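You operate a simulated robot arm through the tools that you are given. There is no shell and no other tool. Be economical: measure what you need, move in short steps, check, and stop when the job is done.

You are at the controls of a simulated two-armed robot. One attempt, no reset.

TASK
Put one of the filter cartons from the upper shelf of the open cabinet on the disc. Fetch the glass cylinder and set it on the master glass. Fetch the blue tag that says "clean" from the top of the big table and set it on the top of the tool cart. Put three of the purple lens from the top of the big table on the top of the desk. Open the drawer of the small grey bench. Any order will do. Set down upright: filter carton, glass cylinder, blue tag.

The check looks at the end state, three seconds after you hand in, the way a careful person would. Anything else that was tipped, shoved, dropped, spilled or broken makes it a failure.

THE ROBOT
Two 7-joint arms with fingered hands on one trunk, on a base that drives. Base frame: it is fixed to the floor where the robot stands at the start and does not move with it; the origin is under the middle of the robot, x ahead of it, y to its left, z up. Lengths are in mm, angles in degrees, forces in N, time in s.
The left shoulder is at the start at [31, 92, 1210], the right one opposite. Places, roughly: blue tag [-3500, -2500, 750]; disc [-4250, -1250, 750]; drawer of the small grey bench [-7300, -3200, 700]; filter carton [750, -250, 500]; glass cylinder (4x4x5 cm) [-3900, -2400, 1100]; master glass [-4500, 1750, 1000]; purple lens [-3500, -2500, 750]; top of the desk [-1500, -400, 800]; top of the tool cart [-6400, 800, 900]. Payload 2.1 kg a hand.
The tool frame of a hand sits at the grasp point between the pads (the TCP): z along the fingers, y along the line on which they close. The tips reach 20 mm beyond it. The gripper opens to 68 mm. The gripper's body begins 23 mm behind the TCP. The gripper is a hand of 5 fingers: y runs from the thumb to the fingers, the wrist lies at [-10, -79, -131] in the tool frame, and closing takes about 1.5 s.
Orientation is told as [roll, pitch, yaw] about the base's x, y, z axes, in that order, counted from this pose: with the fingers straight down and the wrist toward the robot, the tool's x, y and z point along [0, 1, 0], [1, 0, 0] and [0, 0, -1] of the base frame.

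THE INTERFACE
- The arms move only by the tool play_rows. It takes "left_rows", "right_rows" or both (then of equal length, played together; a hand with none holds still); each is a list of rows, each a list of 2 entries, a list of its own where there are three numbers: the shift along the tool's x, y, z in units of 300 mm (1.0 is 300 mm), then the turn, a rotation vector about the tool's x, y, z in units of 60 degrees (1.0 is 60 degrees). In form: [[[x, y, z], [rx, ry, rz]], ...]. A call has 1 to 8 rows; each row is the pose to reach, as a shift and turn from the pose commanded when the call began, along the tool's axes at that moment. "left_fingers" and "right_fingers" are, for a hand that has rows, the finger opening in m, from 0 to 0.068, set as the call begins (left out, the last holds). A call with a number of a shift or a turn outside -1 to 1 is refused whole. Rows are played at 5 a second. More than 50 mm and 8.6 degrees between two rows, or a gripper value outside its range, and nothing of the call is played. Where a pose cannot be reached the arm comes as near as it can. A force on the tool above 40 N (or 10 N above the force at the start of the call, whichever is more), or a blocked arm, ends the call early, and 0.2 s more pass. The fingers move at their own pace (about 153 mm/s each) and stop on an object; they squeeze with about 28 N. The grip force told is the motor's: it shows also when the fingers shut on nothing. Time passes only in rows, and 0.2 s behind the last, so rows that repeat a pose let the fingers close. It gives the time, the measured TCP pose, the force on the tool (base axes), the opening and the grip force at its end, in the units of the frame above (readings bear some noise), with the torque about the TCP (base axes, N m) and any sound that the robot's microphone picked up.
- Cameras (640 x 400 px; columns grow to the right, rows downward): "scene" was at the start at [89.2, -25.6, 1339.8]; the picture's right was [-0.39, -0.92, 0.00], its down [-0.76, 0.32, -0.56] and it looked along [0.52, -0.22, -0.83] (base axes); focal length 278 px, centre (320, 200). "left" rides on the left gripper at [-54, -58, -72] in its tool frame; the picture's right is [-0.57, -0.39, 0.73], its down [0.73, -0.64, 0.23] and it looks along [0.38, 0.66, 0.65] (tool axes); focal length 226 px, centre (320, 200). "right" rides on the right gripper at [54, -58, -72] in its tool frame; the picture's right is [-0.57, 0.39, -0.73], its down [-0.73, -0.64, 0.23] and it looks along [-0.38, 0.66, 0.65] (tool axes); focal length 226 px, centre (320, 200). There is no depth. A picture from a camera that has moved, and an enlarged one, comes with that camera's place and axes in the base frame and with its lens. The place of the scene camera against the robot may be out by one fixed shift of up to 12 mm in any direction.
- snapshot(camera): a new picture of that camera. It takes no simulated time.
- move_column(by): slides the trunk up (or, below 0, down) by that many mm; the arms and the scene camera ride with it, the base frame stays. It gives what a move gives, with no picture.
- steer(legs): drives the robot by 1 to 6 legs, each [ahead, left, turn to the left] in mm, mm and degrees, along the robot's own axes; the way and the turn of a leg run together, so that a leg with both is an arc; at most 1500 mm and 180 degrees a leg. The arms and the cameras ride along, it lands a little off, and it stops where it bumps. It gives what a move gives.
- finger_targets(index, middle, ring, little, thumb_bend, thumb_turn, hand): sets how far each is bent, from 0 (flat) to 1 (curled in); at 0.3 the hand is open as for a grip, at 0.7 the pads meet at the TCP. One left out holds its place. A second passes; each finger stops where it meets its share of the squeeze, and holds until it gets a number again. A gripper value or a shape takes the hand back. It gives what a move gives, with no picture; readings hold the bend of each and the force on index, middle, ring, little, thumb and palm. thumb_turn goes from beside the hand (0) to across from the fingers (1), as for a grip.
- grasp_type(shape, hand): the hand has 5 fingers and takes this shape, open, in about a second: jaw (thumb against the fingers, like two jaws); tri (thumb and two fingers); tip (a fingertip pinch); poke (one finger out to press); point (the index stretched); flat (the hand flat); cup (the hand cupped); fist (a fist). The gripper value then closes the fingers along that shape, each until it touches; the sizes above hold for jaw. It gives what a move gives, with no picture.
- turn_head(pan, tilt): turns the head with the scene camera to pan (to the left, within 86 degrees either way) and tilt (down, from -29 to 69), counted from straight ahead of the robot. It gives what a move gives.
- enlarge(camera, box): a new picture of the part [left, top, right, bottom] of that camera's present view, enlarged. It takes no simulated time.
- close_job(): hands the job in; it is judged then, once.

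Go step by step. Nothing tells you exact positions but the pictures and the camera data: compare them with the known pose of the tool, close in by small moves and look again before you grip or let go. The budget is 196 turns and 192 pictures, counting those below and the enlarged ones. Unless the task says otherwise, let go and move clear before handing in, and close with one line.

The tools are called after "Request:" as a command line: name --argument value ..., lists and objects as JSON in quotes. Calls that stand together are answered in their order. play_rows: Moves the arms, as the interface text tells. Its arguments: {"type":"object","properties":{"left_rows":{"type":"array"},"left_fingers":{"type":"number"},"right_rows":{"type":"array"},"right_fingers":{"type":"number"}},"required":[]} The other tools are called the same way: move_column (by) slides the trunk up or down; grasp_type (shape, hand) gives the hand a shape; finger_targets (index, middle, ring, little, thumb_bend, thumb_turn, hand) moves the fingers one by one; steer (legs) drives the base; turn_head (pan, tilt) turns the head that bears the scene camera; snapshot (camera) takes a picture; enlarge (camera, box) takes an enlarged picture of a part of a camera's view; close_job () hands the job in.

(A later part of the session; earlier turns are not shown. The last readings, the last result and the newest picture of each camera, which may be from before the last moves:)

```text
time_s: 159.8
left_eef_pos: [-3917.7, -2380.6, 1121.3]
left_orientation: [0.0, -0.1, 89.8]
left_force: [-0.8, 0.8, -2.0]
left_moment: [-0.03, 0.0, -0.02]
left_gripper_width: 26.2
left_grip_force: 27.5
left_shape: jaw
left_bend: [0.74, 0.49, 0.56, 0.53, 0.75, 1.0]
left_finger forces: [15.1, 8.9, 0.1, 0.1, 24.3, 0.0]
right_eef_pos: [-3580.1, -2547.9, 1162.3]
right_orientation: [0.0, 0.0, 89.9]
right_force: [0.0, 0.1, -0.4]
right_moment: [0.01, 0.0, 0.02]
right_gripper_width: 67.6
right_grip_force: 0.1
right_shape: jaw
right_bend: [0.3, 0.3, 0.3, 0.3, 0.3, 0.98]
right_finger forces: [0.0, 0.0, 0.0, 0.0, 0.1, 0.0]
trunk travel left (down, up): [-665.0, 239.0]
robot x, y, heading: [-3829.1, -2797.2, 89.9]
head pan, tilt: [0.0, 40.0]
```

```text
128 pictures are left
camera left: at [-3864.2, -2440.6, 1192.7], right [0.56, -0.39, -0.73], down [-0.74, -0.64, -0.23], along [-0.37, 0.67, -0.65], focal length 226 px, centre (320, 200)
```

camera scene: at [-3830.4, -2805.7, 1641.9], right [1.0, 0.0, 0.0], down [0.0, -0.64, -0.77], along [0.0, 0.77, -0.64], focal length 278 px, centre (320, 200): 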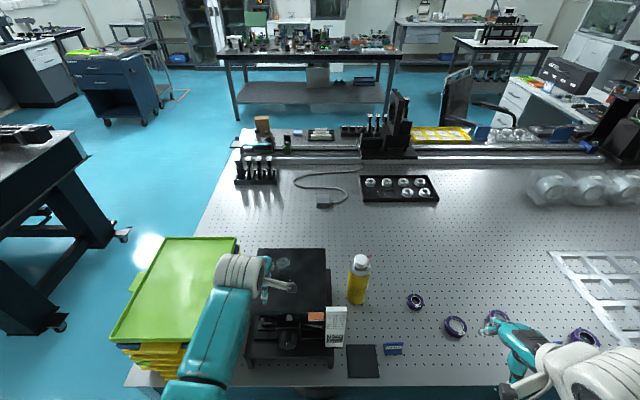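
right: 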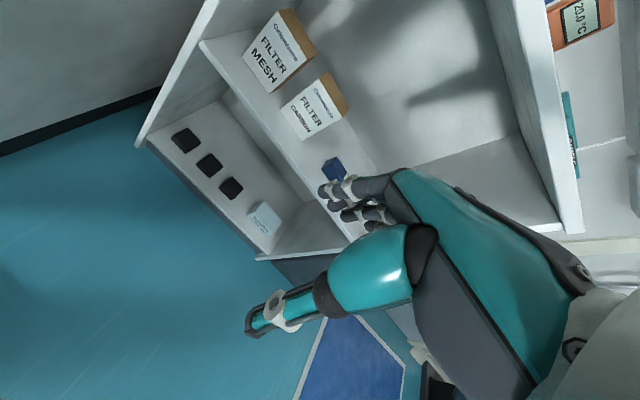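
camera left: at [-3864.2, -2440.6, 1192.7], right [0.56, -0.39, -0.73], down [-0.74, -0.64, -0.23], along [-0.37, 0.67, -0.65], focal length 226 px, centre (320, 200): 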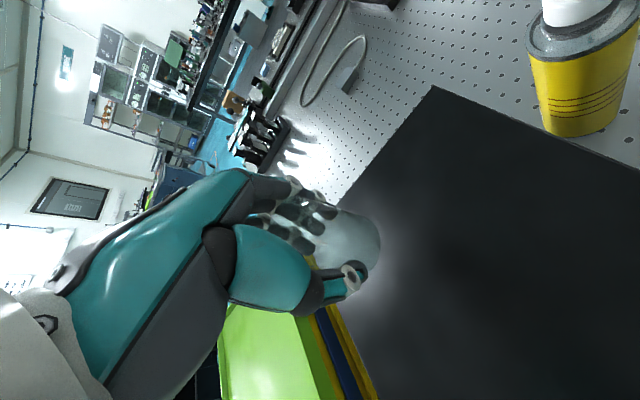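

Cylinder is lifted. I back off from the edge and slide right toward the CLEAN tag for the right hand.

Request:
steer --legs '[[-170, 0, 0], [0, -510, 0]]'

Request:
turn_head --pan -10 --tilt 50

Request:
snapshot --camera "scene"

Request:
enlarge --camera "scene" --box '[320, 100, 520, 250]'

Request:
enlarge --camera "scene" --box '[180, 150, 340, 270]'

```text
time_s: 163.8
left_eef_pos: [-3404.9, -2552.6, 1120.2]
left_orientation: [-0.1, 0.0, 90.0]
left_force: [0.4, -1.0, -0.9]
left_moment: [-0.02, -0.03, 0.0]
left_gripper_width: 25.7
left_grip_force: 27.8
left_shape: jaw
left_bend: [0.74, 0.49, 0.56, 0.53, 0.75, 1.0]
left_finger forces: [15.2, 9.0, 0.3, 0.1, 24.3, 0.0]
right_eef_pos: [-3066.6, -2717.6, 1162.5]
right_orientation: [0.0, -0.2, 90.0]
right_force: [0.1, 0.3, 1.0]
right_moment: [-0.01, -0.02, 0.03]
right_gripper_width: 67.7
right_grip_force: 0.1
right_shape: jaw
right_bend: [0.3, 0.3, 0.3, 0.3, 0.3, 0.98]
right_finger forces: [0.0, 0.0, 0.0, 0.0, 0.0, 0.0]
trunk travel left (down, up): [-665.0, 239.0]
robot x, y, heading: [-3317.5, -2964.3, 89.9]
head pan, tilt: [0.0, 40.0]
```

```text
time_s: 164.6
left_eef_pos: [-3405.0, -2552.8, 1119.9]
left_orientation: [0.0, -0.1, 89.8]
left_force: [-1.0, 0.4, -0.7]
left_moment: [-0.02, 0.02, 0.02]
left_gripper_width: 25.8
left_grip_force: 27.7
left_shape: jaw
left_bend: [0.74, 0.49, 0.56, 0.53, 0.75, 1.0]
left_finger forces: [15.2, 9.0, 0.4, 0.1, 24.3, 0.0]
right_eef_pos: [-3067.5, -2717.8, 1162.9]
right_orientation: [0.1, 0.0, 90.0]
right_force: [-0.9, 0.8, -0.3]
right_moment: [0.02, -0.02, 0.0]
right_gripper_width: 67.7
right_grip_force: 0.0
right_shape: jaw
right_bend: [0.3, 0.3, 0.3, 0.3, 0.3, 0.98]
right_finger forces: [0.0, 0.0, 0.0, 0.1, 0.1, 0.1]
trunk travel left (down, up): [-665.0, 239.0]
robot x, y, heading: [-3318.5, -2968.3, 90.0]
head pan, tilt: [-10.0, 50.0]
```

```text
127 pictures are left
camera scene: at [-3303.2, -2877.7, 1562.8], right [0.98, -0.17, 0.0], down [-0.13, -0.75, -0.64], along [0.11, 0.63, -0.77], focal length 278 px, centre (320, 200)
```

scene: 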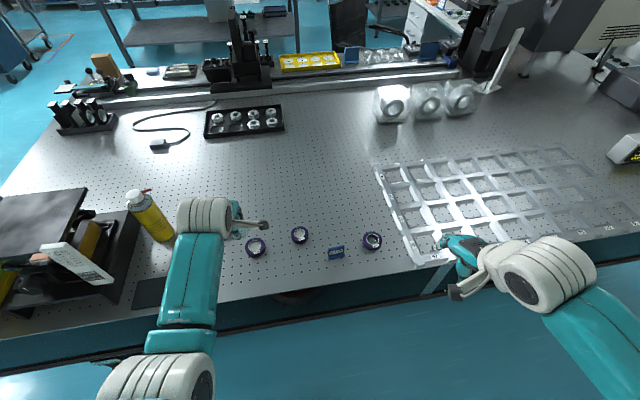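

```text
2.67 times, centred on (420, 175) of scene
camera zoom: at [-3303.2, -2877.7, 1562.8], right [0.98, -0.17, 0.0], down [-0.13, -0.75, -0.64], along [0.11, 0.63, -0.77], focal length 742 px, centre (53, 267)
```

zoom: 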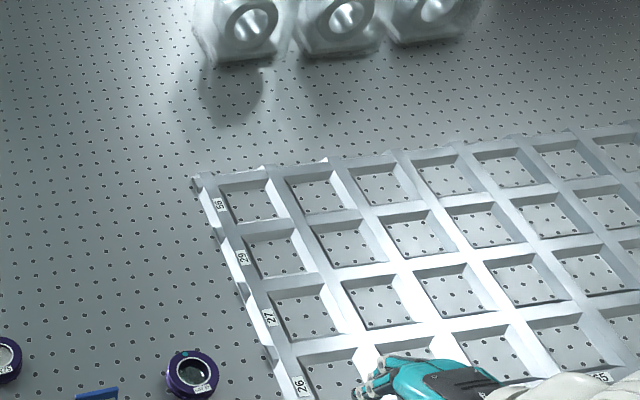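

```text
3.33 times, centred on (260, 210) of scene
camera zoom: at [-3303.2, -2877.7, 1562.8], right [0.98, -0.17, 0.0], down [-0.13, -0.75, -0.64], along [0.11, 0.63, -0.77], focal length 927 px, centre (520, 167)
```

zoom: 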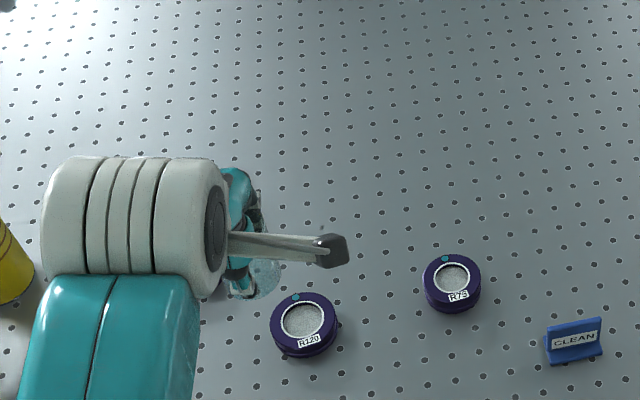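

The "CLEAN" tag is confirmed at about (-3183,-2479). I raise the left hand, swing the right hand over, lower the trunk and approach.

Request:
play_rows --left_rows '[[[0, 0, -0.04], [0, 0, 0]], [[0, 0, -0.08], [0, 0, 0]], [[0, 0, -0.12], [0, 0, 0]], [[0, 0, -0.16], [0, 0, 0]], [[0, 0, -0.2], [0, 0, 0]], [[0, 0, -0.23], [0, 0, 0]]]' --right_rows '[[[0.09, 0.11, 0], [0, 0, 0]], [[0.18, 0.22, 0], [0, 0, 0]], [[0.27, 0.32, 0], [0, 0, 0.04]], [[0.35, 0.42, 0], [0, 0, 0.08]], [[0.387, 0.48, 0], [0, 0, 0.12]], [[0.387, 0.48, 0], [0, 0, 0.12]]]'

Request:
move_column --by -220

Request:
snapshot --camera "scene"

Request:
snapshot --camera "right"

```text
time_s: 166.0
left_eef_pos: [-3405.2, -2552.4, 1191.2]
left_orientation: [0.0, -0.2, 89.9]
left_force: [0.1, 0.6, -0.9]
left_moment: [0.0, -0.01, 0.03]
left_gripper_width: 25.9
left_grip_force: 28.3
left_shape: jaw
left_bend: [0.74, 0.49, 0.56, 0.53, 0.75, 1.0]
left_finger forces: [15.3, 9.2, 0.5, 0.0, 24.4, 0.1]
right_eef_pos: [-3183.6, -2572.9, 1160.5]
right_orientation: [0.0, -0.1, 82.8]
right_force: [1.4, 0.8, 0.4]
right_moment: [0.0, 0.0, 0.01]
right_gripper_width: 67.7
right_grip_force: 0.0
right_shape: jaw
right_bend: [0.3, 0.3, 0.3, 0.3, 0.3, 0.98]
right_finger forces: [0.1, 0.0, 0.0, 0.1, 0.0, 0.0]
trunk travel left (down, up): [-665.0, 239.0]
robot x, y, heading: [-3317.7, -2964.5, 90.2]
head pan, tilt: [-10.0, 50.0]
```

```text
time_s: 168.3
left_eef_pos: [-3404.9, -2553.4, 970.0]
left_orientation: [0.0, -0.1, 89.9]
left_force: [0.1, -0.2, -1.9]
left_moment: [0.03, -0.01, 0.0]
left_gripper_width: 25.6
left_grip_force: 28.1
left_shape: jaw
left_bend: [0.74, 0.49, 0.56, 0.53, 0.75, 1.0]
left_finger forces: [15.3, 9.2, 0.4, 0.1, 24.4, 0.0]
right_eef_pos: [-3183.6, -2574.4, 943.5]
right_orientation: [0.1, 0.0, 82.9]
right_force: [-0.6, 0.6, 0.2]
right_moment: [0.0, -0.01, -0.01]
right_gripper_width: 67.7
right_grip_force: 0.1
right_shape: jaw
right_bend: [0.3, 0.3, 0.3, 0.3, 0.3, 0.98]
right_finger forces: [0.0, 0.0, 0.0, 0.0, 0.0, 0.1]
trunk travel left (down, up): [-445.0, 459.0]
robot x, y, heading: [-3316.4, -2967.3, 90.0]
head pan, tilt: [-10.0, 50.0]
```

```text
124 pictures are left
camera scene: at [-3303.3, -2865.1, 1342.3], right [0.98, -0.17, 0.0], down [-0.13, -0.75, -0.64], along [0.11, 0.63, -0.77], focal length 278 px, centre (320, 200)
```

scene: 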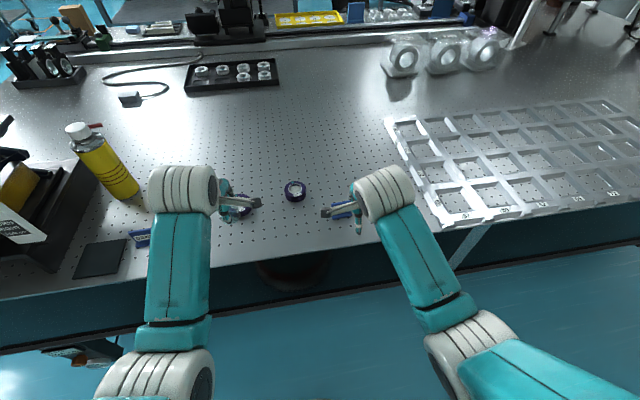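

```text
123 pictures are left
camera right: at [-3246.1, -2625.0, 1014.4], right [0.61, 0.31, 0.73], down [0.65, -0.73, -0.23], along [0.46, 0.61, -0.65], focal length 226 px, centre (320, 200)
```

right: 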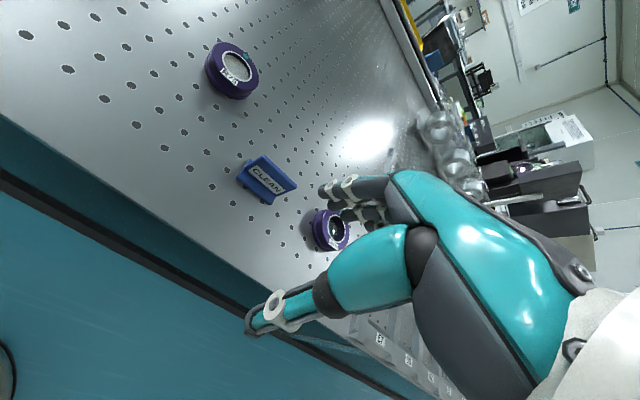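

Request:
enlarge --camera "right" --box '[190, 120, 350, 240]'

Request:
enlarge --camera "scene" --box '[190, 150, 390, 270]'

```text
3.33 times, centred on (270, 180) of right
camera zoom: at [-3246.1, -2625.0, 1014.4], right [0.61, 0.31, 0.73], down [0.65, -0.73, -0.23], along [0.46, 0.61, -0.65], focal length 754 px, centre (487, 267)
```

zoom: 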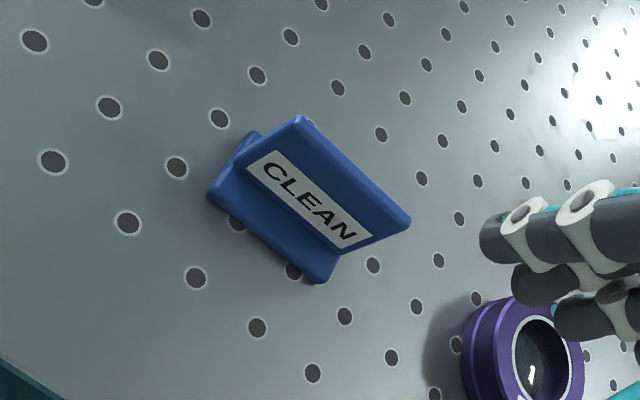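

```text
3.20 times, centred on (290, 210) of scene
camera zoom: at [-3303.3, -2865.1, 1342.3], right [0.98, -0.17, 0.0], down [-0.13, -0.75, -0.64], along [0.11, 0.63, -0.77], focal length 890 px, centre (416, 168)
```

zoom: 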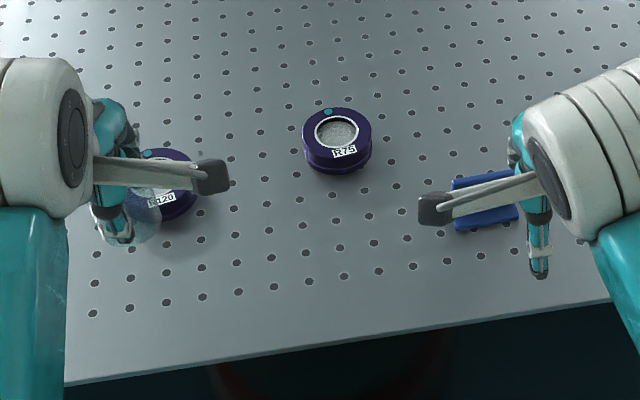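

The tag stands about (-3182,-2476), turned about 4°. I lift the left hand out of the way, correct the right hand's yaw and move in above the tag.

Request:
play_rows --left_rows '[[[0, -0.05, -0.07], [0, 0, 0]], [[0, -0.1, -0.14], [0, 0, 0]], [[0, -0.15, -0.21], [0, 0, 0]], [[0, -0.2, -0.27], [0, 0, 0]], [[0, -0.2, -0.27], [0, 0, 0]]]' --right_rows '[[[0, 0.02, 0], [0, 0, -0.05]], [[0, 0.04, 0], [0, 0, -0.1]], [[0, 0.06, 0], [0, 0, -0.15]], [[0, 0.067, 0], [0, 0, -0.187]], [[0, 0.067, 0], [0, 0, -0.187]]]'

Request:
steer --legs '[[78, 0, 0]]'

Request:
move_column --by -70

Request:
snapshot --camera "right"

Request:
snapshot --camera "scene"

```text
time_s: 169.5
left_eef_pos: [-3406.9, -2612.6, 1049.8]
left_orientation: [0.0, -0.1, 89.9]
left_force: [-0.3, 0.1, -1.5]
left_moment: [-0.06, -0.01, -0.02]
left_gripper_width: 26.2
left_grip_force: 27.7
left_shape: jaw
left_bend: [0.74, 0.49, 0.56, 0.53, 0.75, 1.0]
left_finger forces: [15.5, 9.4, 0.5, 0.0, 24.2, 0.1]
right_eef_pos: [-3180.6, -2553.7, 941.7]
right_orientation: [0.0, 0.0, 94.2]
right_force: [0.7, -0.2, -0.3]
right_moment: [-0.02, -0.01, 0.0]
right_gripper_width: 67.8
right_grip_force: 0.1
right_shape: jaw
right_bend: [0.3, 0.3, 0.3, 0.3, 0.3, 0.98]
right_finger forces: [0.0, 0.1, 0.0, 0.0, 0.0, 0.1]
trunk travel left (down, up): [-445.0, 459.0]
robot x, y, heading: [-3313.8, -2969.9, 90.2]
head pan, tilt: [-10.0, 50.0]
```

```text
time_s: 170.6
left_eef_pos: [-3406.6, -2534.1, 1050.2]
left_orientation: [0.1, -0.1, 90.0]
left_force: [0.5, -0.2, -1.4]
left_moment: [-0.02, 0.0, -0.01]
left_gripper_width: 26.1
left_grip_force: 28.3
left_shape: jaw
left_bend: [0.74, 0.49, 0.58, 0.53, 0.75, 1.0]
left_finger forces: [15.2, 8.8, 2.0, 0.0, 24.8, 0.1]
right_eef_pos: [-3180.9, -2474.5, 941.8]
right_orientation: [0.0, 0.1, 94.2]
right_force: [0.0, -0.7, -1.0]
right_moment: [0.0, -0.01, 0.01]
right_gripper_width: 68.0
right_grip_force: 0.0
right_shape: jaw
right_bend: [0.3, 0.3, 0.3, 0.3, 0.3, 0.98]
right_finger forces: [0.0, 0.1, 0.0, 0.1, 0.0, 0.1]
trunk travel left (down, up): [-445.0, 459.0]
robot x, y, heading: [-3313.6, -2890.3, 90.2]
head pan, tilt: [-10.0, 50.0]
```

```text
time_s: 171.6
left_eef_pos: [-3407.0, -2533.2, 980.6]
left_orientation: [0.0, -0.2, 89.9]
left_force: [0.7, -0.4, -1.2]
left_moment: [0.03, -0.01, -0.03]
left_gripper_width: 26.0
left_grip_force: 28.5
left_shape: jaw
left_bend: [0.74, 0.49, 0.58, 0.53, 0.75, 1.0]
left_finger forces: [15.2, 8.8, 1.9, 0.0, 24.8, 0.0]
right_eef_pos: [-3181.2, -2474.9, 872.1]
right_orientation: [0.1, 0.0, 94.0]
right_force: [-0.2, 0.3, -0.6]
right_moment: [0.04, -0.04, 0.0]
right_gripper_width: 67.6
right_grip_force: 0.2
right_shape: jaw
right_bend: [0.3, 0.3, 0.3, 0.3, 0.3, 0.98]
right_finger forces: [0.1, 0.1, 0.1, 0.0, 0.1, 0.0]
trunk travel left (down, up): [-375.0, 529.0]
robot x, y, heading: [-3317.4, -2888.8, 89.8]
head pan, tilt: [-10.0, 50.0]
```

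```text
120 pictures are left
camera right: at [-3232.7, -2537.2, 944.4], right [0.54, 0.43, 0.73], down [0.78, -0.59, -0.23], along [0.33, 0.69, -0.65], focal length 226 px, centre (320, 200)
```

right: 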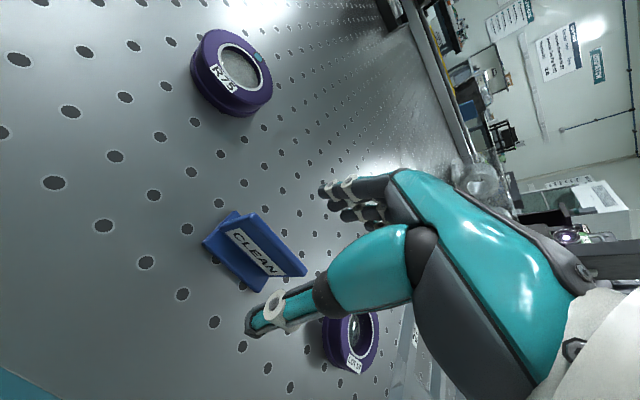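

```text
119 pictures are left
camera scene: at [-3303.3, -2778.7, 1271.8], right [0.98, -0.17, 0.0], down [-0.13, -0.75, -0.64], along [0.11, 0.63, -0.77], focal length 278 px, centre (320, 200)
```

scene: 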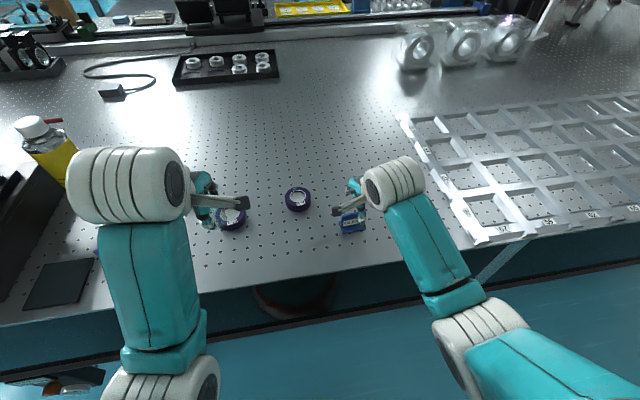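

Request:
move_column --by -42

Request:
play_rows --right_rows '[[[0, 0, 0], [0, 0, 0]], [[0, 0, 0], [0, 0, 0]], [[0, 0, 0], [0, 0, 0]], [[0, 0, 0], [0, 0, 0]], [[0, 0, 0], [0, 0, 0]], [[0, 0, 0], [0, 0, 0]], [[0, 0, 0], [0, 0, 0]], [[0, 0, 0], [0, 0, 0]]]' --right_fingers 0.0

Request:
snapshot --camera "right"

```text
time_s: 172.5
left_eef_pos: [-3406.7, -2532.7, 937.3]
left_orientation: [-0.1, -0.1, 90.0]
left_force: [-0.2, 0.4, -1.3]
left_moment: [0.01, 0.04, 0.03]
left_gripper_width: 25.8
left_grip_force: 28.1
left_shape: jaw
left_bend: [0.74, 0.49, 0.58, 0.53, 0.75, 1.0]
left_finger forces: [15.2, 8.8, 2.0, 0.0, 24.8, 0.1]
right_eef_pos: [-3181.7, -2473.8, 831.5]
right_orientation: [0.0, 0.0, 94.2]
right_force: [-0.7, -0.2, 0.7]
right_moment: [0.08, -0.04, 0.04]
right_gripper_width: 67.8
right_grip_force: 0.2
right_shape: jaw
right_bend: [0.3, 0.3, 0.3, 0.3, 0.3, 0.98]
right_finger forces: [0.1, 0.0, 0.0, 0.0, 0.0, 0.1]
trunk travel left (down, up): [-333.0, 571.0]
robot x, y, heading: [-3312.5, -2887.1, 90.1]
head pan, tilt: [-10.0, 50.0]
```

```text
time_s: 174.3
left_eef_pos: [-3405.9, -2534.1, 938.2]
left_orientation: [0.0, -0.1, 90.1]
left_force: [-0.2, 0.6, -1.2]
left_moment: [0.04, -0.01, -0.02]
left_gripper_width: 25.9
left_grip_force: 28.0
left_shape: jaw
left_bend: [0.74, 0.49, 0.58, 0.53, 0.75, 1.0]
left_finger forces: [15.2, 8.8, 2.0, 0.0, 24.9, 0.1]
right_eef_pos: [-3182.3, -2475.2, 831.1]
right_orientation: [0.0, -0.1, 94.1]
right_force: [0.0, 0.7, -1.0]
right_moment: [0.03, -0.02, -0.01]
right_gripper_width: 0.0
right_grip_force: 27.9
right_shape: jaw
right_bend: [0.68, 0.71, 0.7, 0.7, 0.75, 0.93]
right_finger forces: [20.6, 0.4, 0.0, 0.1, 21.0, 0.0]
trunk travel left (down, up): [-333.0, 571.0]
robot x, y, heading: [-3317.5, -2885.7, 90.0]
head pan, tilt: [-10.0, 50.0]
```

```text
118 pictures are left
camera right: at [-3232.8, -2537.2, 902.1], right [0.54, 0.43, 0.73], down [0.78, -0.59, -0.23], along [0.33, 0.69, -0.65], focal length 226 px, centre (320, 200)
```

right: 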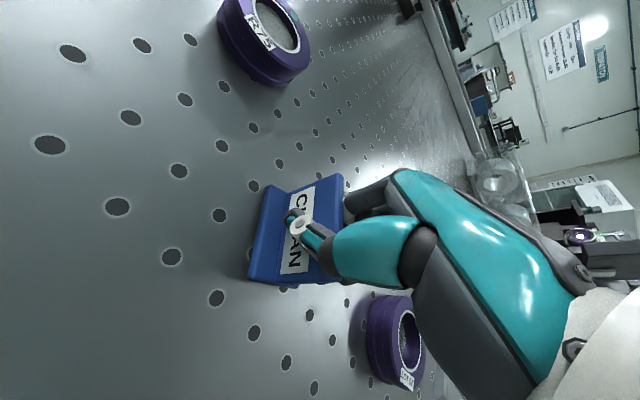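

The tag turned about the vertical while being pinched, but it seems held. I lift a little and look.

Request:
move_column --by 60

Request:
snapshot --camera "right"

Request:
enlarge --camera "scene" --box '[180, 130, 420, 270]'

```text
time_s: 175.3
left_eef_pos: [-3406.5, -2532.6, 998.2]
left_orientation: [0.1, -0.2, 90.0]
left_force: [0.3, 0.1, -1.4]
left_moment: [0.02, 0.04, 0.0]
left_gripper_width: 25.9
left_grip_force: 28.3
left_shape: jaw
left_bend: [0.74, 0.49, 0.58, 0.53, 0.75, 1.0]
left_finger forces: [15.2, 8.8, 2.0, 0.0, 24.8, 0.0]
right_eef_pos: [-3182.3, -2475.4, 889.7]
right_orientation: [0.0, 0.1, 94.0]
right_force: [-0.6, 0.4, 0.2]
right_moment: [-0.01, 0.0, 0.03]
right_gripper_width: 0.2
right_grip_force: 28.0
right_shape: jaw
right_bend: [0.68, 0.71, 0.7, 0.7, 0.75, 0.93]
right_finger forces: [20.6, 0.4, 0.0, 0.0, 21.0, 0.0]
trunk travel left (down, up): [-393.0, 511.0]
robot x, y, heading: [-3316.4, -2891.5, 89.9]
head pan, tilt: [-10.0, 50.0]
```

```text
117 pictures are left
camera right: at [-3232.8, -2537.2, 962.0], right [0.54, 0.43, 0.73], down [0.78, -0.59, -0.23], along [0.33, 0.69, -0.65], focal length 226 px, centre (320, 200)
```

right: 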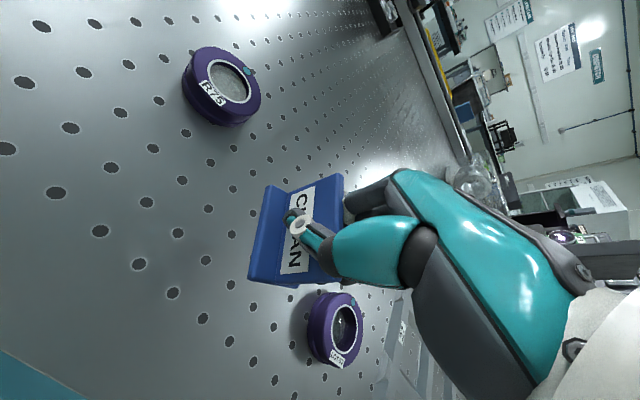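

```text
2.67 times, centred on (300, 200) of scene
camera zoom: at [-3303.3, -2780.7, 1289.9], right [0.98, -0.17, 0.0], down [-0.13, -0.75, -0.64], along [0.11, 0.63, -0.77], focal length 742 px, centre (373, 200)
```

zoom: 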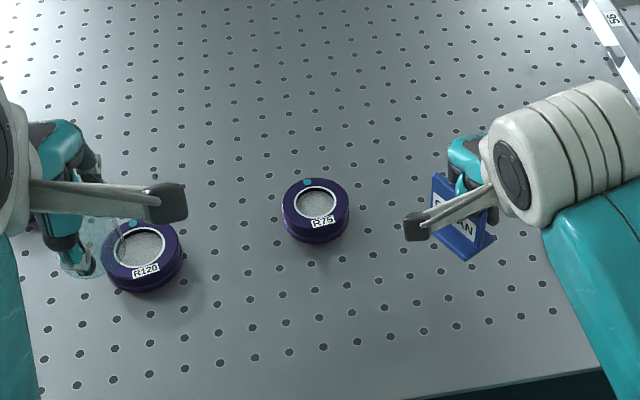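

The tag is held upright. I raise everything high, back into the aisle, and return to the open floor.

Request:
move_column --by 250

Request:
steer --legs '[[-115, 0, 0], [0, 1490, 0], [1300, 0, 0], [1200, 0, 0]]'

Request:
turn_head --pan 0 --tilt 20

Request:
snapshot --camera "scene"

Request:
turn_head --pan 60 --tilt 20

Request:
snapshot --camera "scene"

```text
time_s: 177.9
left_eef_pos: [-3406.3, -2532.7, 1247.7]
left_orientation: [0.1, -0.1, 90.1]
left_force: [-0.2, 0.4, -1.2]
left_moment: [-0.02, 0.06, 0.01]
left_gripper_width: 26.1
left_grip_force: 27.8
left_shape: jaw
left_bend: [0.74, 0.49, 0.58, 0.53, 0.75, 1.0]
left_finger forces: [15.2, 8.7, 2.0, 0.0, 24.7, 0.0]
right_eef_pos: [-3180.8, -2475.1, 1138.9]
right_orientation: [-0.1, -0.1, 94.1]
right_force: [0.7, -0.1, -0.6]
right_moment: [0.02, -0.04, -0.04]
right_gripper_width: 0.0
right_grip_force: 28.1
right_shape: jaw
right_bend: [0.68, 0.71, 0.7, 0.7, 0.75, 0.93]
right_finger forces: [20.7, 0.4, 0.1, 0.0, 21.1, 0.0]
trunk travel left (down, up): [-643.0, 261.0]
robot x, y, heading: [-3318.3, -2887.1, 89.9]
head pan, tilt: [-10.0, 50.0]
```

```text
time_s: 197.9
left_eef_pos: [-4899.6, -139.1, 1248.2]
left_orientation: [0.0, -0.2, 89.7]
left_force: [0.6, -0.4, -0.5]
left_moment: [0.0, -0.02, 0.01]
left_gripper_width: 26.0
left_grip_force: 28.1
left_shape: jaw
left_bend: [0.74, 0.49, 0.58, 0.53, 0.75, 1.0]
left_finger forces: [15.2, 8.9, 2.1, 0.0, 24.7, 0.0]
right_eef_pos: [-4674.3, -81.2, 1139.9]
right_orientation: [0.1, 0.0, 94.0]
right_force: [0.1, -0.4, -0.8]
right_moment: [0.0, -0.01, 0.02]
right_gripper_width: 0.0
right_grip_force: 27.7
right_shape: jaw
right_bend: [0.68, 0.71, 0.7, 0.7, 0.75, 0.93]
right_finger forces: [20.8, 0.4, 0.0, 0.0, 21.0, 0.0]
trunk travel left (down, up): [-643.0, 261.0]
robot x, y, heading: [-4809.7, -496.8, 90.1]
head pan, tilt: [-10.0, 50.0]
```

```text
time_s: 198.9
left_eef_pos: [-4899.7, -139.9, 1247.8]
left_orientation: [0.0, -0.2, 89.9]
left_force: [0.8, -0.5, -1.8]
left_moment: [0.01, -0.01, 0.0]
left_gripper_width: 25.8
left_grip_force: 27.6
left_shape: jaw
left_bend: [0.74, 0.49, 0.58, 0.53, 0.75, 1.0]
left_finger forces: [15.2, 8.9, 2.0, 0.0, 24.7, 0.0]
right_eef_pos: [-4675.8, -81.0, 1139.1]
right_orientation: [0.1, -0.1, 94.0]
right_force: [-0.3, -0.4, 0.1]
right_moment: [-0.02, 0.02, -0.04]
right_gripper_width: 0.0
right_grip_force: 28.1
right_shape: jaw
right_bend: [0.68, 0.71, 0.7, 0.7, 0.75, 0.93]
right_finger forces: [20.8, 0.4, 0.1, 0.1, 21.1, 0.0]
trunk travel left (down, up): [-643.0, 261.0]
robot x, y, heading: [-4812.0, -495.8, 90.0]
head pan, tilt: [0.0, 20.0]
```

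```text
115 pictures are left
camera scene: at [-4810.5, -386.7, 1586.2], right [1.0, 0.0, 0.0], down [0.0, -0.34, -0.94], along [0.0, 0.94, -0.34], focal length 278 px, centre (320, 200)
```

scene: 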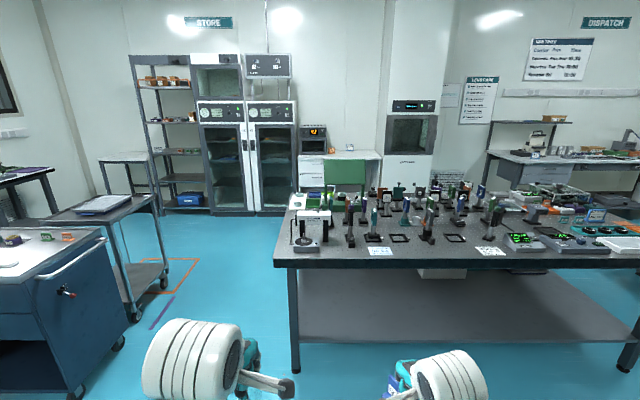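

```text
time_s: 200.2
left_eef_pos: [-4899.4, -138.5, 1248.1]
left_orientation: [0.0, 0.0, 89.8]
left_force: [0.7, -0.6, -1.5]
left_moment: [0.01, 0.02, -0.04]
left_gripper_width: 25.8
left_grip_force: 27.8
left_shape: jaw
left_bend: [0.74, 0.49, 0.58, 0.53, 0.75, 1.0]
left_finger forces: [15.3, 8.9, 1.9, 0.0, 24.8, 0.0]
right_eef_pos: [-4673.7, -80.7, 1139.5]
right_orientation: [0.0, 0.0, 94.0]
right_force: [-0.5, -0.3, -0.2]
right_moment: [0.01, -0.04, -0.03]
right_gripper_width: 0.0
right_grip_force: 27.8
right_shape: jaw
right_bend: [0.68, 0.71, 0.7, 0.7, 0.75, 0.93]
right_finger forces: [20.8, 0.5, 0.0, 0.0, 21.1, 0.0]
trunk travel left (down, up): [-643.0, 261.0]
robot x, y, heading: [-4809.3, -493.3, 89.9]
head pan, tilt: [60.0, 20.0]
```

```text
114 pictures are left
camera scene: at [-4891.2, -433.0, 1586.3], right [0.5, 0.86, 0.0], down [0.3, -0.17, -0.94], along [-0.81, 0.47, -0.34], focal length 278 px, centre (320, 200)
```

scene: 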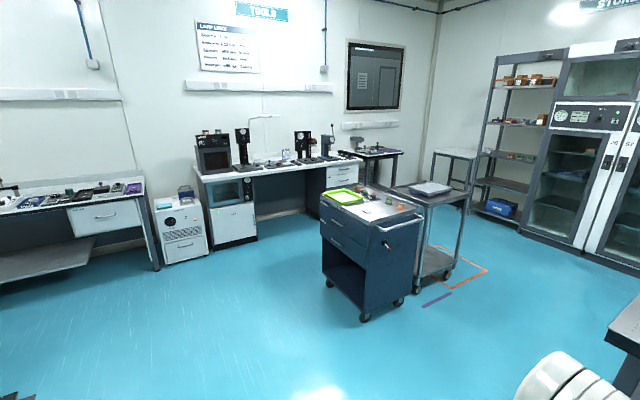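

Request:
turn_head --pan 0 --tilt 20

Request:
enlarge --camera "scene" --box '[270, 140, 470, 265]'

Request:
turn_head --pan 45 --tilt 20

Request:
enlarge --camera "scene" --box '[220, 150, 420, 275]'

```text
time_s: 201.5
left_eef_pos: [-4899.6, -140.0, 1249.5]
left_orientation: [0.0, -0.2, 89.9]
left_force: [0.2, 0.7, -1.1]
left_moment: [0.01, 0.0, 0.01]
left_gripper_width: 26.1
left_grip_force: 27.6
left_shape: jaw
left_bend: [0.74, 0.49, 0.58, 0.53, 0.75, 1.0]
left_finger forces: [15.2, 8.9, 2.1, 0.0, 24.6, 0.1]
right_eef_pos: [-4675.9, -80.0, 1140.1]
right_orientation: [0.0, 0.0, 93.9]
right_force: [0.2, 0.3, 0.3]
right_moment: [-0.01, -0.02, 0.02]
right_gripper_width: 0.0
right_grip_force: 28.2
right_shape: jaw
right_bend: [0.68, 0.71, 0.7, 0.7, 0.75, 0.93]
right_finger forces: [20.8, 0.4, 0.0, 0.0, 21.0, 0.0]
trunk travel left (down, up): [-643.0, 261.0]
robot x, y, heading: [-4809.4, -493.3, 90.2]
head pan, tilt: [0.0, 20.0]
```

```text
3.20 times, centred on (370, 202) of scene
camera zoom: at [-4810.6, -386.7, 1586.3], right [1.0, 0.0, 0.0], down [0.0, -0.34, -0.94], along [0.0, 0.94, -0.34], focal length 890 px, centre (160, 192)
```

zoom: 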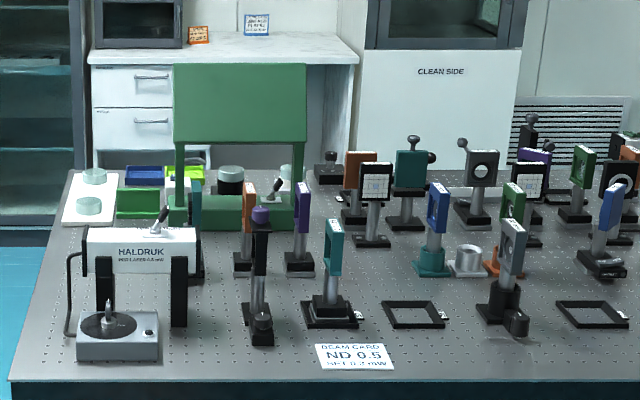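

```text
time_s: 202.6
left_eef_pos: [-4901.0, -138.9, 1247.4]
left_orientation: [-0.1, -0.2, 89.8]
left_force: [-0.3, -0.7, -0.5]
left_moment: [-0.03, 0.0, -0.03]
left_gripper_width: 26.0
left_grip_force: 28.1
left_shape: jaw
left_bend: [0.74, 0.49, 0.58, 0.53, 0.75, 1.0]
left_finger forces: [15.3, 8.9, 2.1, 0.0, 24.8, 0.0]
right_eef_pos: [-4674.4, -80.6, 1140.2]
right_orientation: [0.1, -0.1, 93.9]
right_force: [-0.6, 0.2, -0.3]
right_moment: [-0.02, 0.0, 0.03]
right_gripper_width: 0.0
right_grip_force: 27.7
right_shape: jaw
right_bend: [0.68, 0.71, 0.7, 0.7, 0.75, 0.93]
right_finger forces: [20.8, 0.4, 0.1, 0.0, 21.1, 0.0]
trunk travel left (down, up): [-643.0, 261.0]
robot x, y, heading: [-4812.1, -493.6, 90.0]
head pan, tilt: [45.0, 20.0]
```

```text
3.20 times, centred on (320, 212) of scene
camera zoom: at [-4876.4, -413.8, 1586.3], right [0.71, 0.71, 0.0], down [0.24, -0.24, -0.94], along [-0.66, 0.67, -0.34], focal length 890 px, centre (320, 160)
```

zoom: 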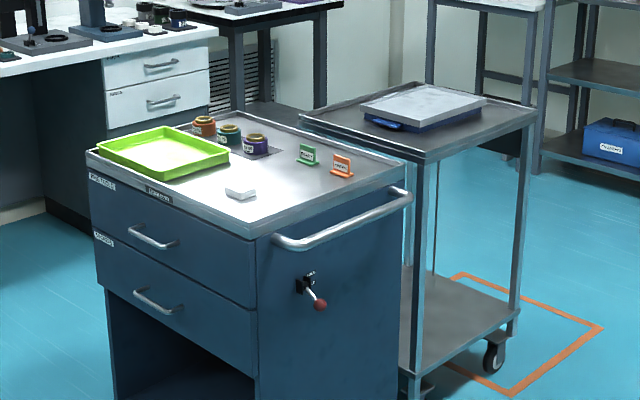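

The tool cart's top spans roughly x -6636..-6030, y 570..1080 at z≈900, with free space near (-6100,690). The master glass is hidden behind the green board. I go to the cart first with the tag.

Request:
steer --legs '[[0, 1430, 0], [600, 0, 0]]'

Request:
turn_head --pan -5 --tilt 45

Request:
snapshot --camera "scene"

Request:
snapshot --camera "right"

```text
time_s: 212.7
left_eef_pos: [-6339.1, 448.5, 1247.3]
left_orientation: [-0.1, 0.0, 90.6]
left_force: [0.5, 0.0, -1.9]
left_moment: [-0.02, 0.02, -0.01]
left_gripper_width: 26.1
left_grip_force: 28.0
left_shape: jaw
left_bend: [0.74, 0.49, 0.58, 0.53, 0.75, 1.0]
left_finger forces: [15.2, 8.9, 2.1, 0.1, 24.7, 0.1]
right_eef_pos: [-6114.9, 507.3, 1140.9]
right_orientation: [0.0, 0.1, 94.7]
right_force: [-0.8, 0.6, 0.3]
right_moment: [0.0, 0.0, -0.01]
right_gripper_width: 0.0
right_grip_force: 28.2
right_shape: jaw
right_bend: [0.68, 0.71, 0.7, 0.7, 0.75, 0.92]
right_finger forces: [20.8, 0.4, 0.0, 0.0, 21.1, 0.1]
trunk travel left (down, up): [-643.0, 261.0]
robot x, y, heading: [-6242.4, 89.3, 90.6]
head pan, tilt: [45.0, 20.0]
```

```text
time_s: 213.8
left_eef_pos: [-6338.4, 445.2, 1247.2]
left_orientation: [0.0, -0.1, 90.7]
left_force: [0.4, 0.2, -0.3]
left_moment: [-0.01, -0.02, -0.02]
left_gripper_width: 26.1
left_grip_force: 27.9
left_shape: jaw
left_bend: [0.74, 0.49, 0.58, 0.53, 0.75, 1.0]
left_finger forces: [15.1, 8.9, 2.0, 0.1, 24.7, 0.0]
right_eef_pos: [-6115.5, 508.1, 1140.4]
right_orientation: [-0.1, 0.0, 94.8]
right_force: [0.3, 0.6, -0.3]
right_moment: [0.01, 0.0, -0.02]
right_gripper_width: 0.1
right_grip_force: 27.8
right_shape: jaw
right_bend: [0.68, 0.71, 0.7, 0.7, 0.75, 0.92]
right_finger forces: [20.8, 0.4, 0.0, 0.1, 21.1, 0.1]
trunk travel left (down, up): [-643.0, 261.0]
robot x, y, heading: [-6240.6, 94.4, 90.5]
head pan, tilt: [-5.0, 45.0]
```

```text
111 pictures are left
camera scene: at [-6239.1, 188.4, 1547.7], right [1.0, -0.08, 0.0], down [-0.05, -0.7, -0.71], along [0.05, 0.71, -0.71], focal length 278 px, centre (320, 200)
```

scene: 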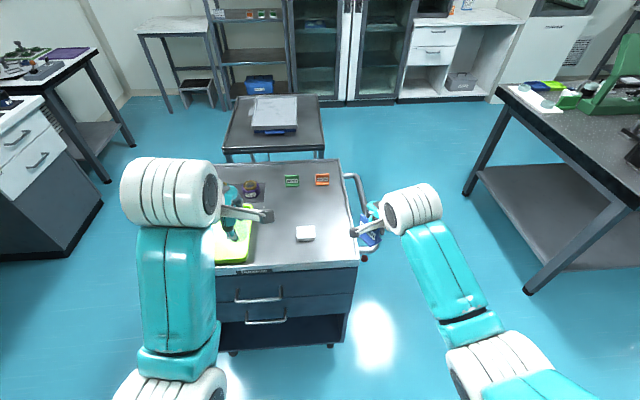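

```text
110 pictures are left
camera right: at [-6164.9, 445.0, 1212.1], right [0.53, 0.43, 0.73], down [0.78, -0.58, -0.23], along [0.32, 0.69, -0.65], focal length 226 px, centre (320, 200)
```

right: 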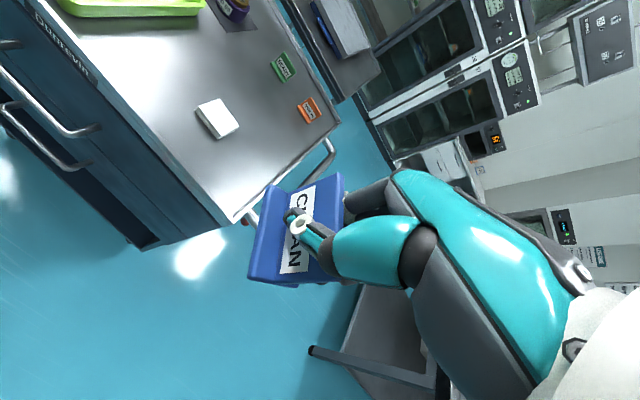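

Request:
steer --legs '[[212, 42, 0]]'

Request:
move_column --by -190

Request:
snapshot --camera "scene"

Request:
snapshot --camera "right"

```text
time_s: 215.5
left_eef_pos: [-6382.0, 657.9, 1247.6]
left_orientation: [-0.1, -0.1, 90.6]
left_force: [-0.2, -0.3, -1.0]
left_moment: [-0.01, 0.04, 0.02]
left_gripper_width: 25.6
left_grip_force: 28.0
left_shape: jaw
left_bend: [0.74, 0.49, 0.58, 0.53, 0.75, 1.0]
left_finger forces: [15.3, 8.9, 2.0, 0.0, 24.7, 0.0]
right_eef_pos: [-6159.1, 718.2, 1138.8]
right_orientation: [-0.1, 0.1, 94.7]
right_force: [0.3, 0.5, -0.3]
right_moment: [0.0, -0.01, 0.02]
right_gripper_width: 0.0
right_grip_force: 28.0
right_shape: jaw
right_bend: [0.68, 0.71, 0.7, 0.7, 0.75, 0.92]
right_finger forces: [20.8, 0.4, 0.1, 0.0, 21.1, 0.1]
trunk travel left (down, up): [-643.0, 261.0]
robot x, y, heading: [-6290.6, 307.5, 90.9]
head pan, tilt: [-5.0, 45.0]
```

```text
time_s: 217.6
left_eef_pos: [-6383.8, 656.8, 1057.9]
left_orientation: [0.0, -0.1, 90.6]
left_force: [0.6, 0.0, -0.4]
left_moment: [0.02, 0.0, -0.01]
left_gripper_width: 25.8
left_grip_force: 28.4
left_shape: jaw
left_bend: [0.74, 0.49, 0.58, 0.53, 0.75, 1.0]
left_finger forces: [15.2, 8.8, 2.0, 0.0, 24.8, 0.0]
right_eef_pos: [-6158.1, 719.5, 952.3]
right_orientation: [0.0, 0.1, 94.7]
right_force: [0.0, 0.2, -0.8]
right_moment: [-0.01, 0.0, 0.02]
right_gripper_width: 0.1
right_grip_force: 28.1
right_shape: jaw
right_bend: [0.68, 0.71, 0.7, 0.7, 0.75, 0.92]
right_finger forces: [20.8, 0.3, 0.0, 0.0, 21.2, 0.1]
trunk travel left (down, up): [-453.0, 451.0]
robot x, y, heading: [-6285.3, 301.8, 90.6]
head pan, tilt: [-5.0, 45.0]
```

```text
109 pictures are left
camera scene: at [-6283.4, 410.1, 1357.2], right [1.0, -0.08, 0.0], down [-0.05, -0.71, -0.71], along [0.05, 0.7, -0.71], focal length 278 px, centre (320, 200)
```

scene: 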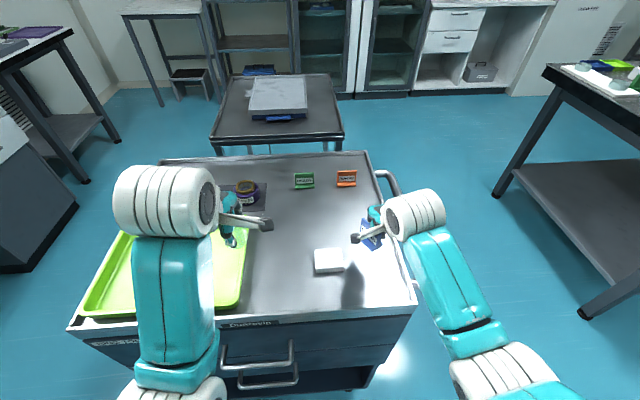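

```text
108 pictures are left
camera right: at [-6209.2, 655.6, 1022.2], right [0.53, 0.43, 0.73], down [0.78, -0.58, -0.23], along [0.32, 0.69, -0.65], focal length 226 px, centre (320, 200)
```

right: 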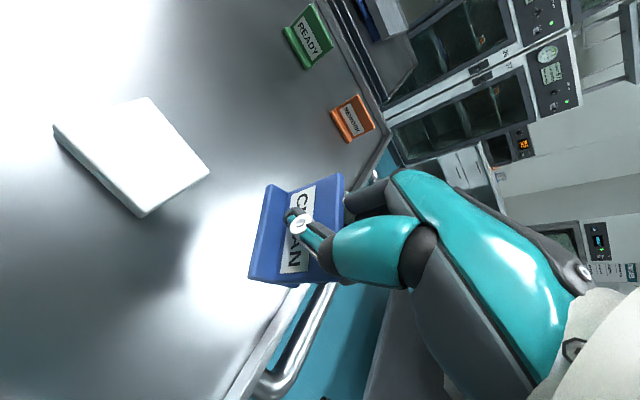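

Request:
move_column --by -52

Request:
snapshot --camera "right"

Request:
enlarge --camera "scene" --box '[290, 130, 450, 250]'

```text
time_s: 218.5
left_eef_pos: [-6382.4, 657.1, 1005.7]
left_orientation: [-0.1, 0.0, 90.5]
left_force: [-0.2, 0.5, -1.8]
left_moment: [0.0, 0.01, -0.01]
left_gripper_width: 25.6
left_grip_force: 28.3
left_shape: jaw
left_bend: [0.74, 0.49, 0.58, 0.53, 0.75, 1.0]
left_finger forces: [15.2, 8.9, 2.0, 0.1, 24.7, 0.0]
right_eef_pos: [-6158.4, 717.6, 898.3]
right_orientation: [0.1, 0.0, 94.8]
right_force: [0.1, -0.8, 0.5]
right_moment: [0.04, 0.02, -0.04]
right_gripper_width: 0.0
right_grip_force: 28.4
right_shape: jaw
right_bend: [0.68, 0.71, 0.7, 0.7, 0.75, 0.92]
right_finger forces: [21.0, 0.3, 0.0, 0.0, 21.1, 0.0]
trunk travel left (down, up): [-401.0, 503.0]
robot x, y, heading: [-6286.1, 302.1, 90.7]
head pan, tilt: [-5.0, 45.0]
```

```text
107 pictures are left
camera right: at [-6209.2, 655.6, 970.2], right [0.53, 0.43, 0.73], down [0.78, -0.58, -0.23], along [0.32, 0.69, -0.65], focal length 226 px, centre (320, 200)
```

right: 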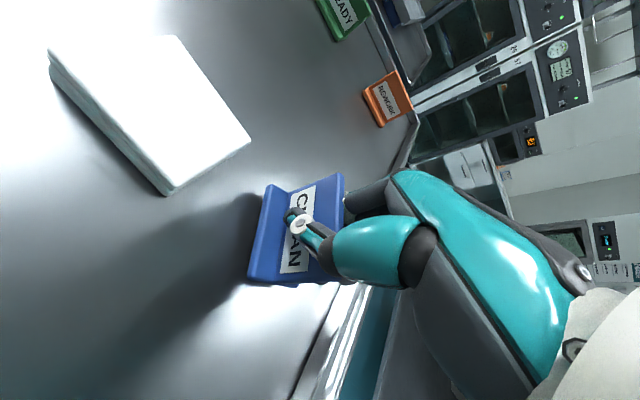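

```text
3.33 times, centred on (370, 190) of scene
camera zoom: at [-6283.5, 415.4, 1304.9], right [1.0, -0.08, 0.0], down [-0.05, -0.71, -0.71], along [0.05, 0.7, -0.71], focal length 927 px, centre (153, 233)
```

zoom: 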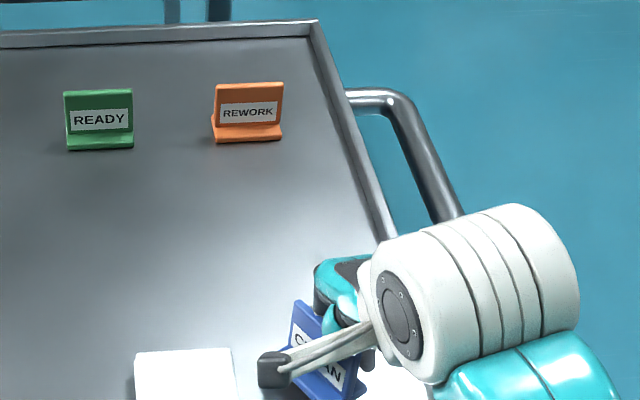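

Request:
move_column --by -10

Request:
move_column --by -5

Request:
move_column --by -4

```text
time_s: 219.1
left_eef_pos: [-6383.4, 657.8, 995.0]
left_orientation: [0.1, -0.1, 90.5]
left_force: [-0.1, 0.5, -1.1]
left_moment: [0.02, -0.01, 0.02]
left_gripper_width: 25.8
left_grip_force: 28.1
left_shape: jaw
left_bend: [0.74, 0.49, 0.58, 0.53, 0.75, 1.0]
left_finger forces: [15.2, 8.9, 2.0, 0.1, 24.7, 0.1]
right_eef_pos: [-6159.4, 717.5, 888.0]
right_orientation: [0.0, 0.1, 94.6]
right_force: [-0.6, -0.3, 1.1]
right_moment: [0.06, 0.0, 0.0]
right_gripper_width: 0.0
right_grip_force: 28.1
right_shape: jaw
right_bend: [0.68, 0.71, 0.7, 0.7, 0.76, 0.92]
right_finger forces: [21.2, 0.3, 0.1, 0.0, 21.5, 0.1]
trunk travel left (down, up): [-391.0, 513.0]
robot x, y, heading: [-6288.1, 302.9, 90.8]
head pan, tilt: [-5.0, 45.0]
```

```text
time_s: 219.7
left_eef_pos: [-6383.5, 656.1, 992.1]
left_orientation: [-0.2, -0.2, 90.6]
left_force: [-1.2, -0.2, -1.5]
left_moment: [-0.02, -0.02, 0.01]
left_gripper_width: 25.8
left_grip_force: 28.3
left_shape: jaw
left_bend: [0.74, 0.49, 0.58, 0.53, 0.75, 1.0]
left_finger forces: [15.3, 8.9, 2.0, 0.1, 24.7, 0.0]
right_eef_pos: [-6158.9, 717.7, 886.7]
right_orientation: [0.0, -0.4, 94.7]
right_force: [1.0, -0.3, 25.5]
right_moment: [0.29, 0.0, 0.02]
right_gripper_width: 0.0
right_grip_force: 27.9
right_shape: jaw
right_bend: [0.69, 0.71, 0.7, 0.7, 0.78, 0.92]
right_finger forces: [33.3, 0.4, 0.0, 0.1, 23.7, 0.1]
trunk travel left (down, up): [-386.0, 518.0]
robot x, y, heading: [-6288.3, 304.9, 90.6]
head pan, tilt: [-5.0, 45.0]
```

```text
time_s: 220.0
left_eef_pos: [-6382.3, 656.4, 987.8]
left_orientation: [-0.1, -0.1, 90.6]
left_force: [-0.4, 0.5, -0.6]
left_moment: [0.0, -0.01, 0.01]
left_gripper_width: 26.0
left_grip_force: 27.5
left_shape: jaw
left_bend: [0.74, 0.49, 0.58, 0.53, 0.75, 1.0]
left_finger forces: [15.2, 8.9, 2.0, 0.0, 24.6, 0.0]
right_eef_pos: [-6159.0, 720.5, 884.5]
right_orientation: [0.0, -0.9, 94.8]
right_force: [-0.4, -1.5, 14.7]
right_moment: [0.19, -0.05, 0.02]
right_gripper_width: 0.0
right_grip_force: 27.9
right_shape: jaw
right_bend: [0.69, 0.71, 0.7, 0.7, 0.78, 0.91]
right_finger forces: [28.0, 0.2, 0.1, 0.0, 24.0, 0.1]
trunk travel left (down, up): [-384.0, 519.0]
robot x, y, heading: [-6289.2, 303.9, 90.6]
head pan, tilt: [-5.0, 45.0]
stopped: the force on the tool passed its limit at 46 N (the readings are from after the stop); the commanded pose is now the measured one
```

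Request:
move_column --by 3

Request:
play_rows --right_rows '[[[0, 0, 0], [0, 0, 0]], [[0, 0, 0], [0, 0, 0]], [[0, 0, 0], [0, 0, 0]], [[0, 0, 0], [0, 0, 0]], [[0, 0, 0], [0, 0, 0]], [[0, 0, 0], [0, 0, 0]]]' --right_fingers 0.068

Request:
snapshot --camera "right"

```text
time_s: 220.6
left_eef_pos: [-6383.1, 657.2, 991.3]
left_orientation: [0.1, 0.0, 90.6]
left_force: [0.4, -0.4, -1.5]
left_moment: [-0.02, -0.01, 0.02]
left_gripper_width: 25.8
left_grip_force: 28.0
left_shape: jaw
left_bend: [0.74, 0.49, 0.58, 0.53, 0.75, 1.0]
left_finger forces: [15.2, 8.9, 2.0, 0.1, 24.7, 0.0]
right_eef_pos: [-6158.7, 720.3, 886.8]
right_orientation: [0.1, -0.4, 94.7]
right_force: [-0.5, -0.8, -0.5]
right_moment: [0.0, 0.02, -0.03]
right_gripper_width: 0.0
right_grip_force: 28.1
right_shape: jaw
right_bend: [0.69, 0.71, 0.7, 0.7, 0.78, 0.91]
right_finger forces: [22.4, 0.2, 0.0, 0.0, 22.5, 0.0]
trunk travel left (down, up): [-387.0, 516.0]
robot x, y, heading: [-6289.8, 301.4, 90.6]
head pan, tilt: [-5.0, 45.0]
```

```text
time_s: 221.9
left_eef_pos: [-6382.6, 657.6, 991.7]
left_orientation: [0.1, -0.1, 90.7]
left_force: [-0.3, 0.3, -0.8]
left_moment: [-0.02, -0.04, 0.01]
left_gripper_width: 26.2
left_grip_force: 28.3
left_shape: jaw
left_bend: [0.74, 0.49, 0.58, 0.53, 0.75, 1.0]
left_finger forces: [15.1, 8.9, 1.9, 0.1, 24.7, 0.1]
right_eef_pos: [-6158.6, 719.2, 887.4]
right_orientation: [0.0, -0.7, 94.6]
right_force: [-0.2, 0.2, -0.4]
right_moment: [-0.02, -0.02, 0.01]
right_gripper_width: 67.6
right_grip_force: 0.0
right_shape: jaw
right_bend: [0.3, 0.3, 0.3, 0.3, 0.3, 0.98]
right_finger forces: [0.0, 0.1, 0.0, 0.1, 0.0, 0.1]
trunk travel left (down, up): [-387.0, 516.0]
robot x, y, heading: [-6287.7, 300.2, 90.7]
head pan, tilt: [-5.0, 45.0]
```

```text
105 pictures are left
camera right: at [-6209.2, 656.5, 958.4], right [0.53, 0.42, 0.73], down [0.78, -0.58, -0.24], along [0.32, 0.7, -0.64], focal length 226 px, centre (320, 200)
```

right: 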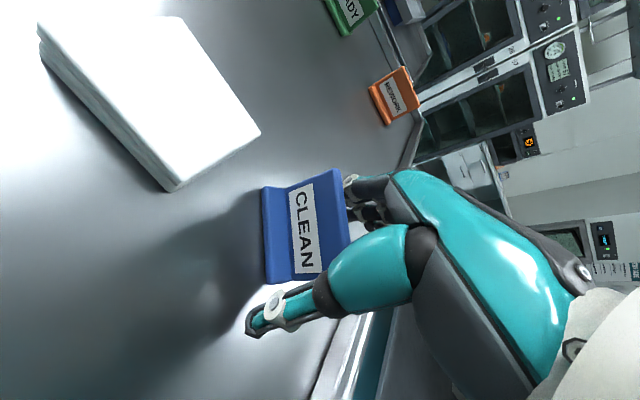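

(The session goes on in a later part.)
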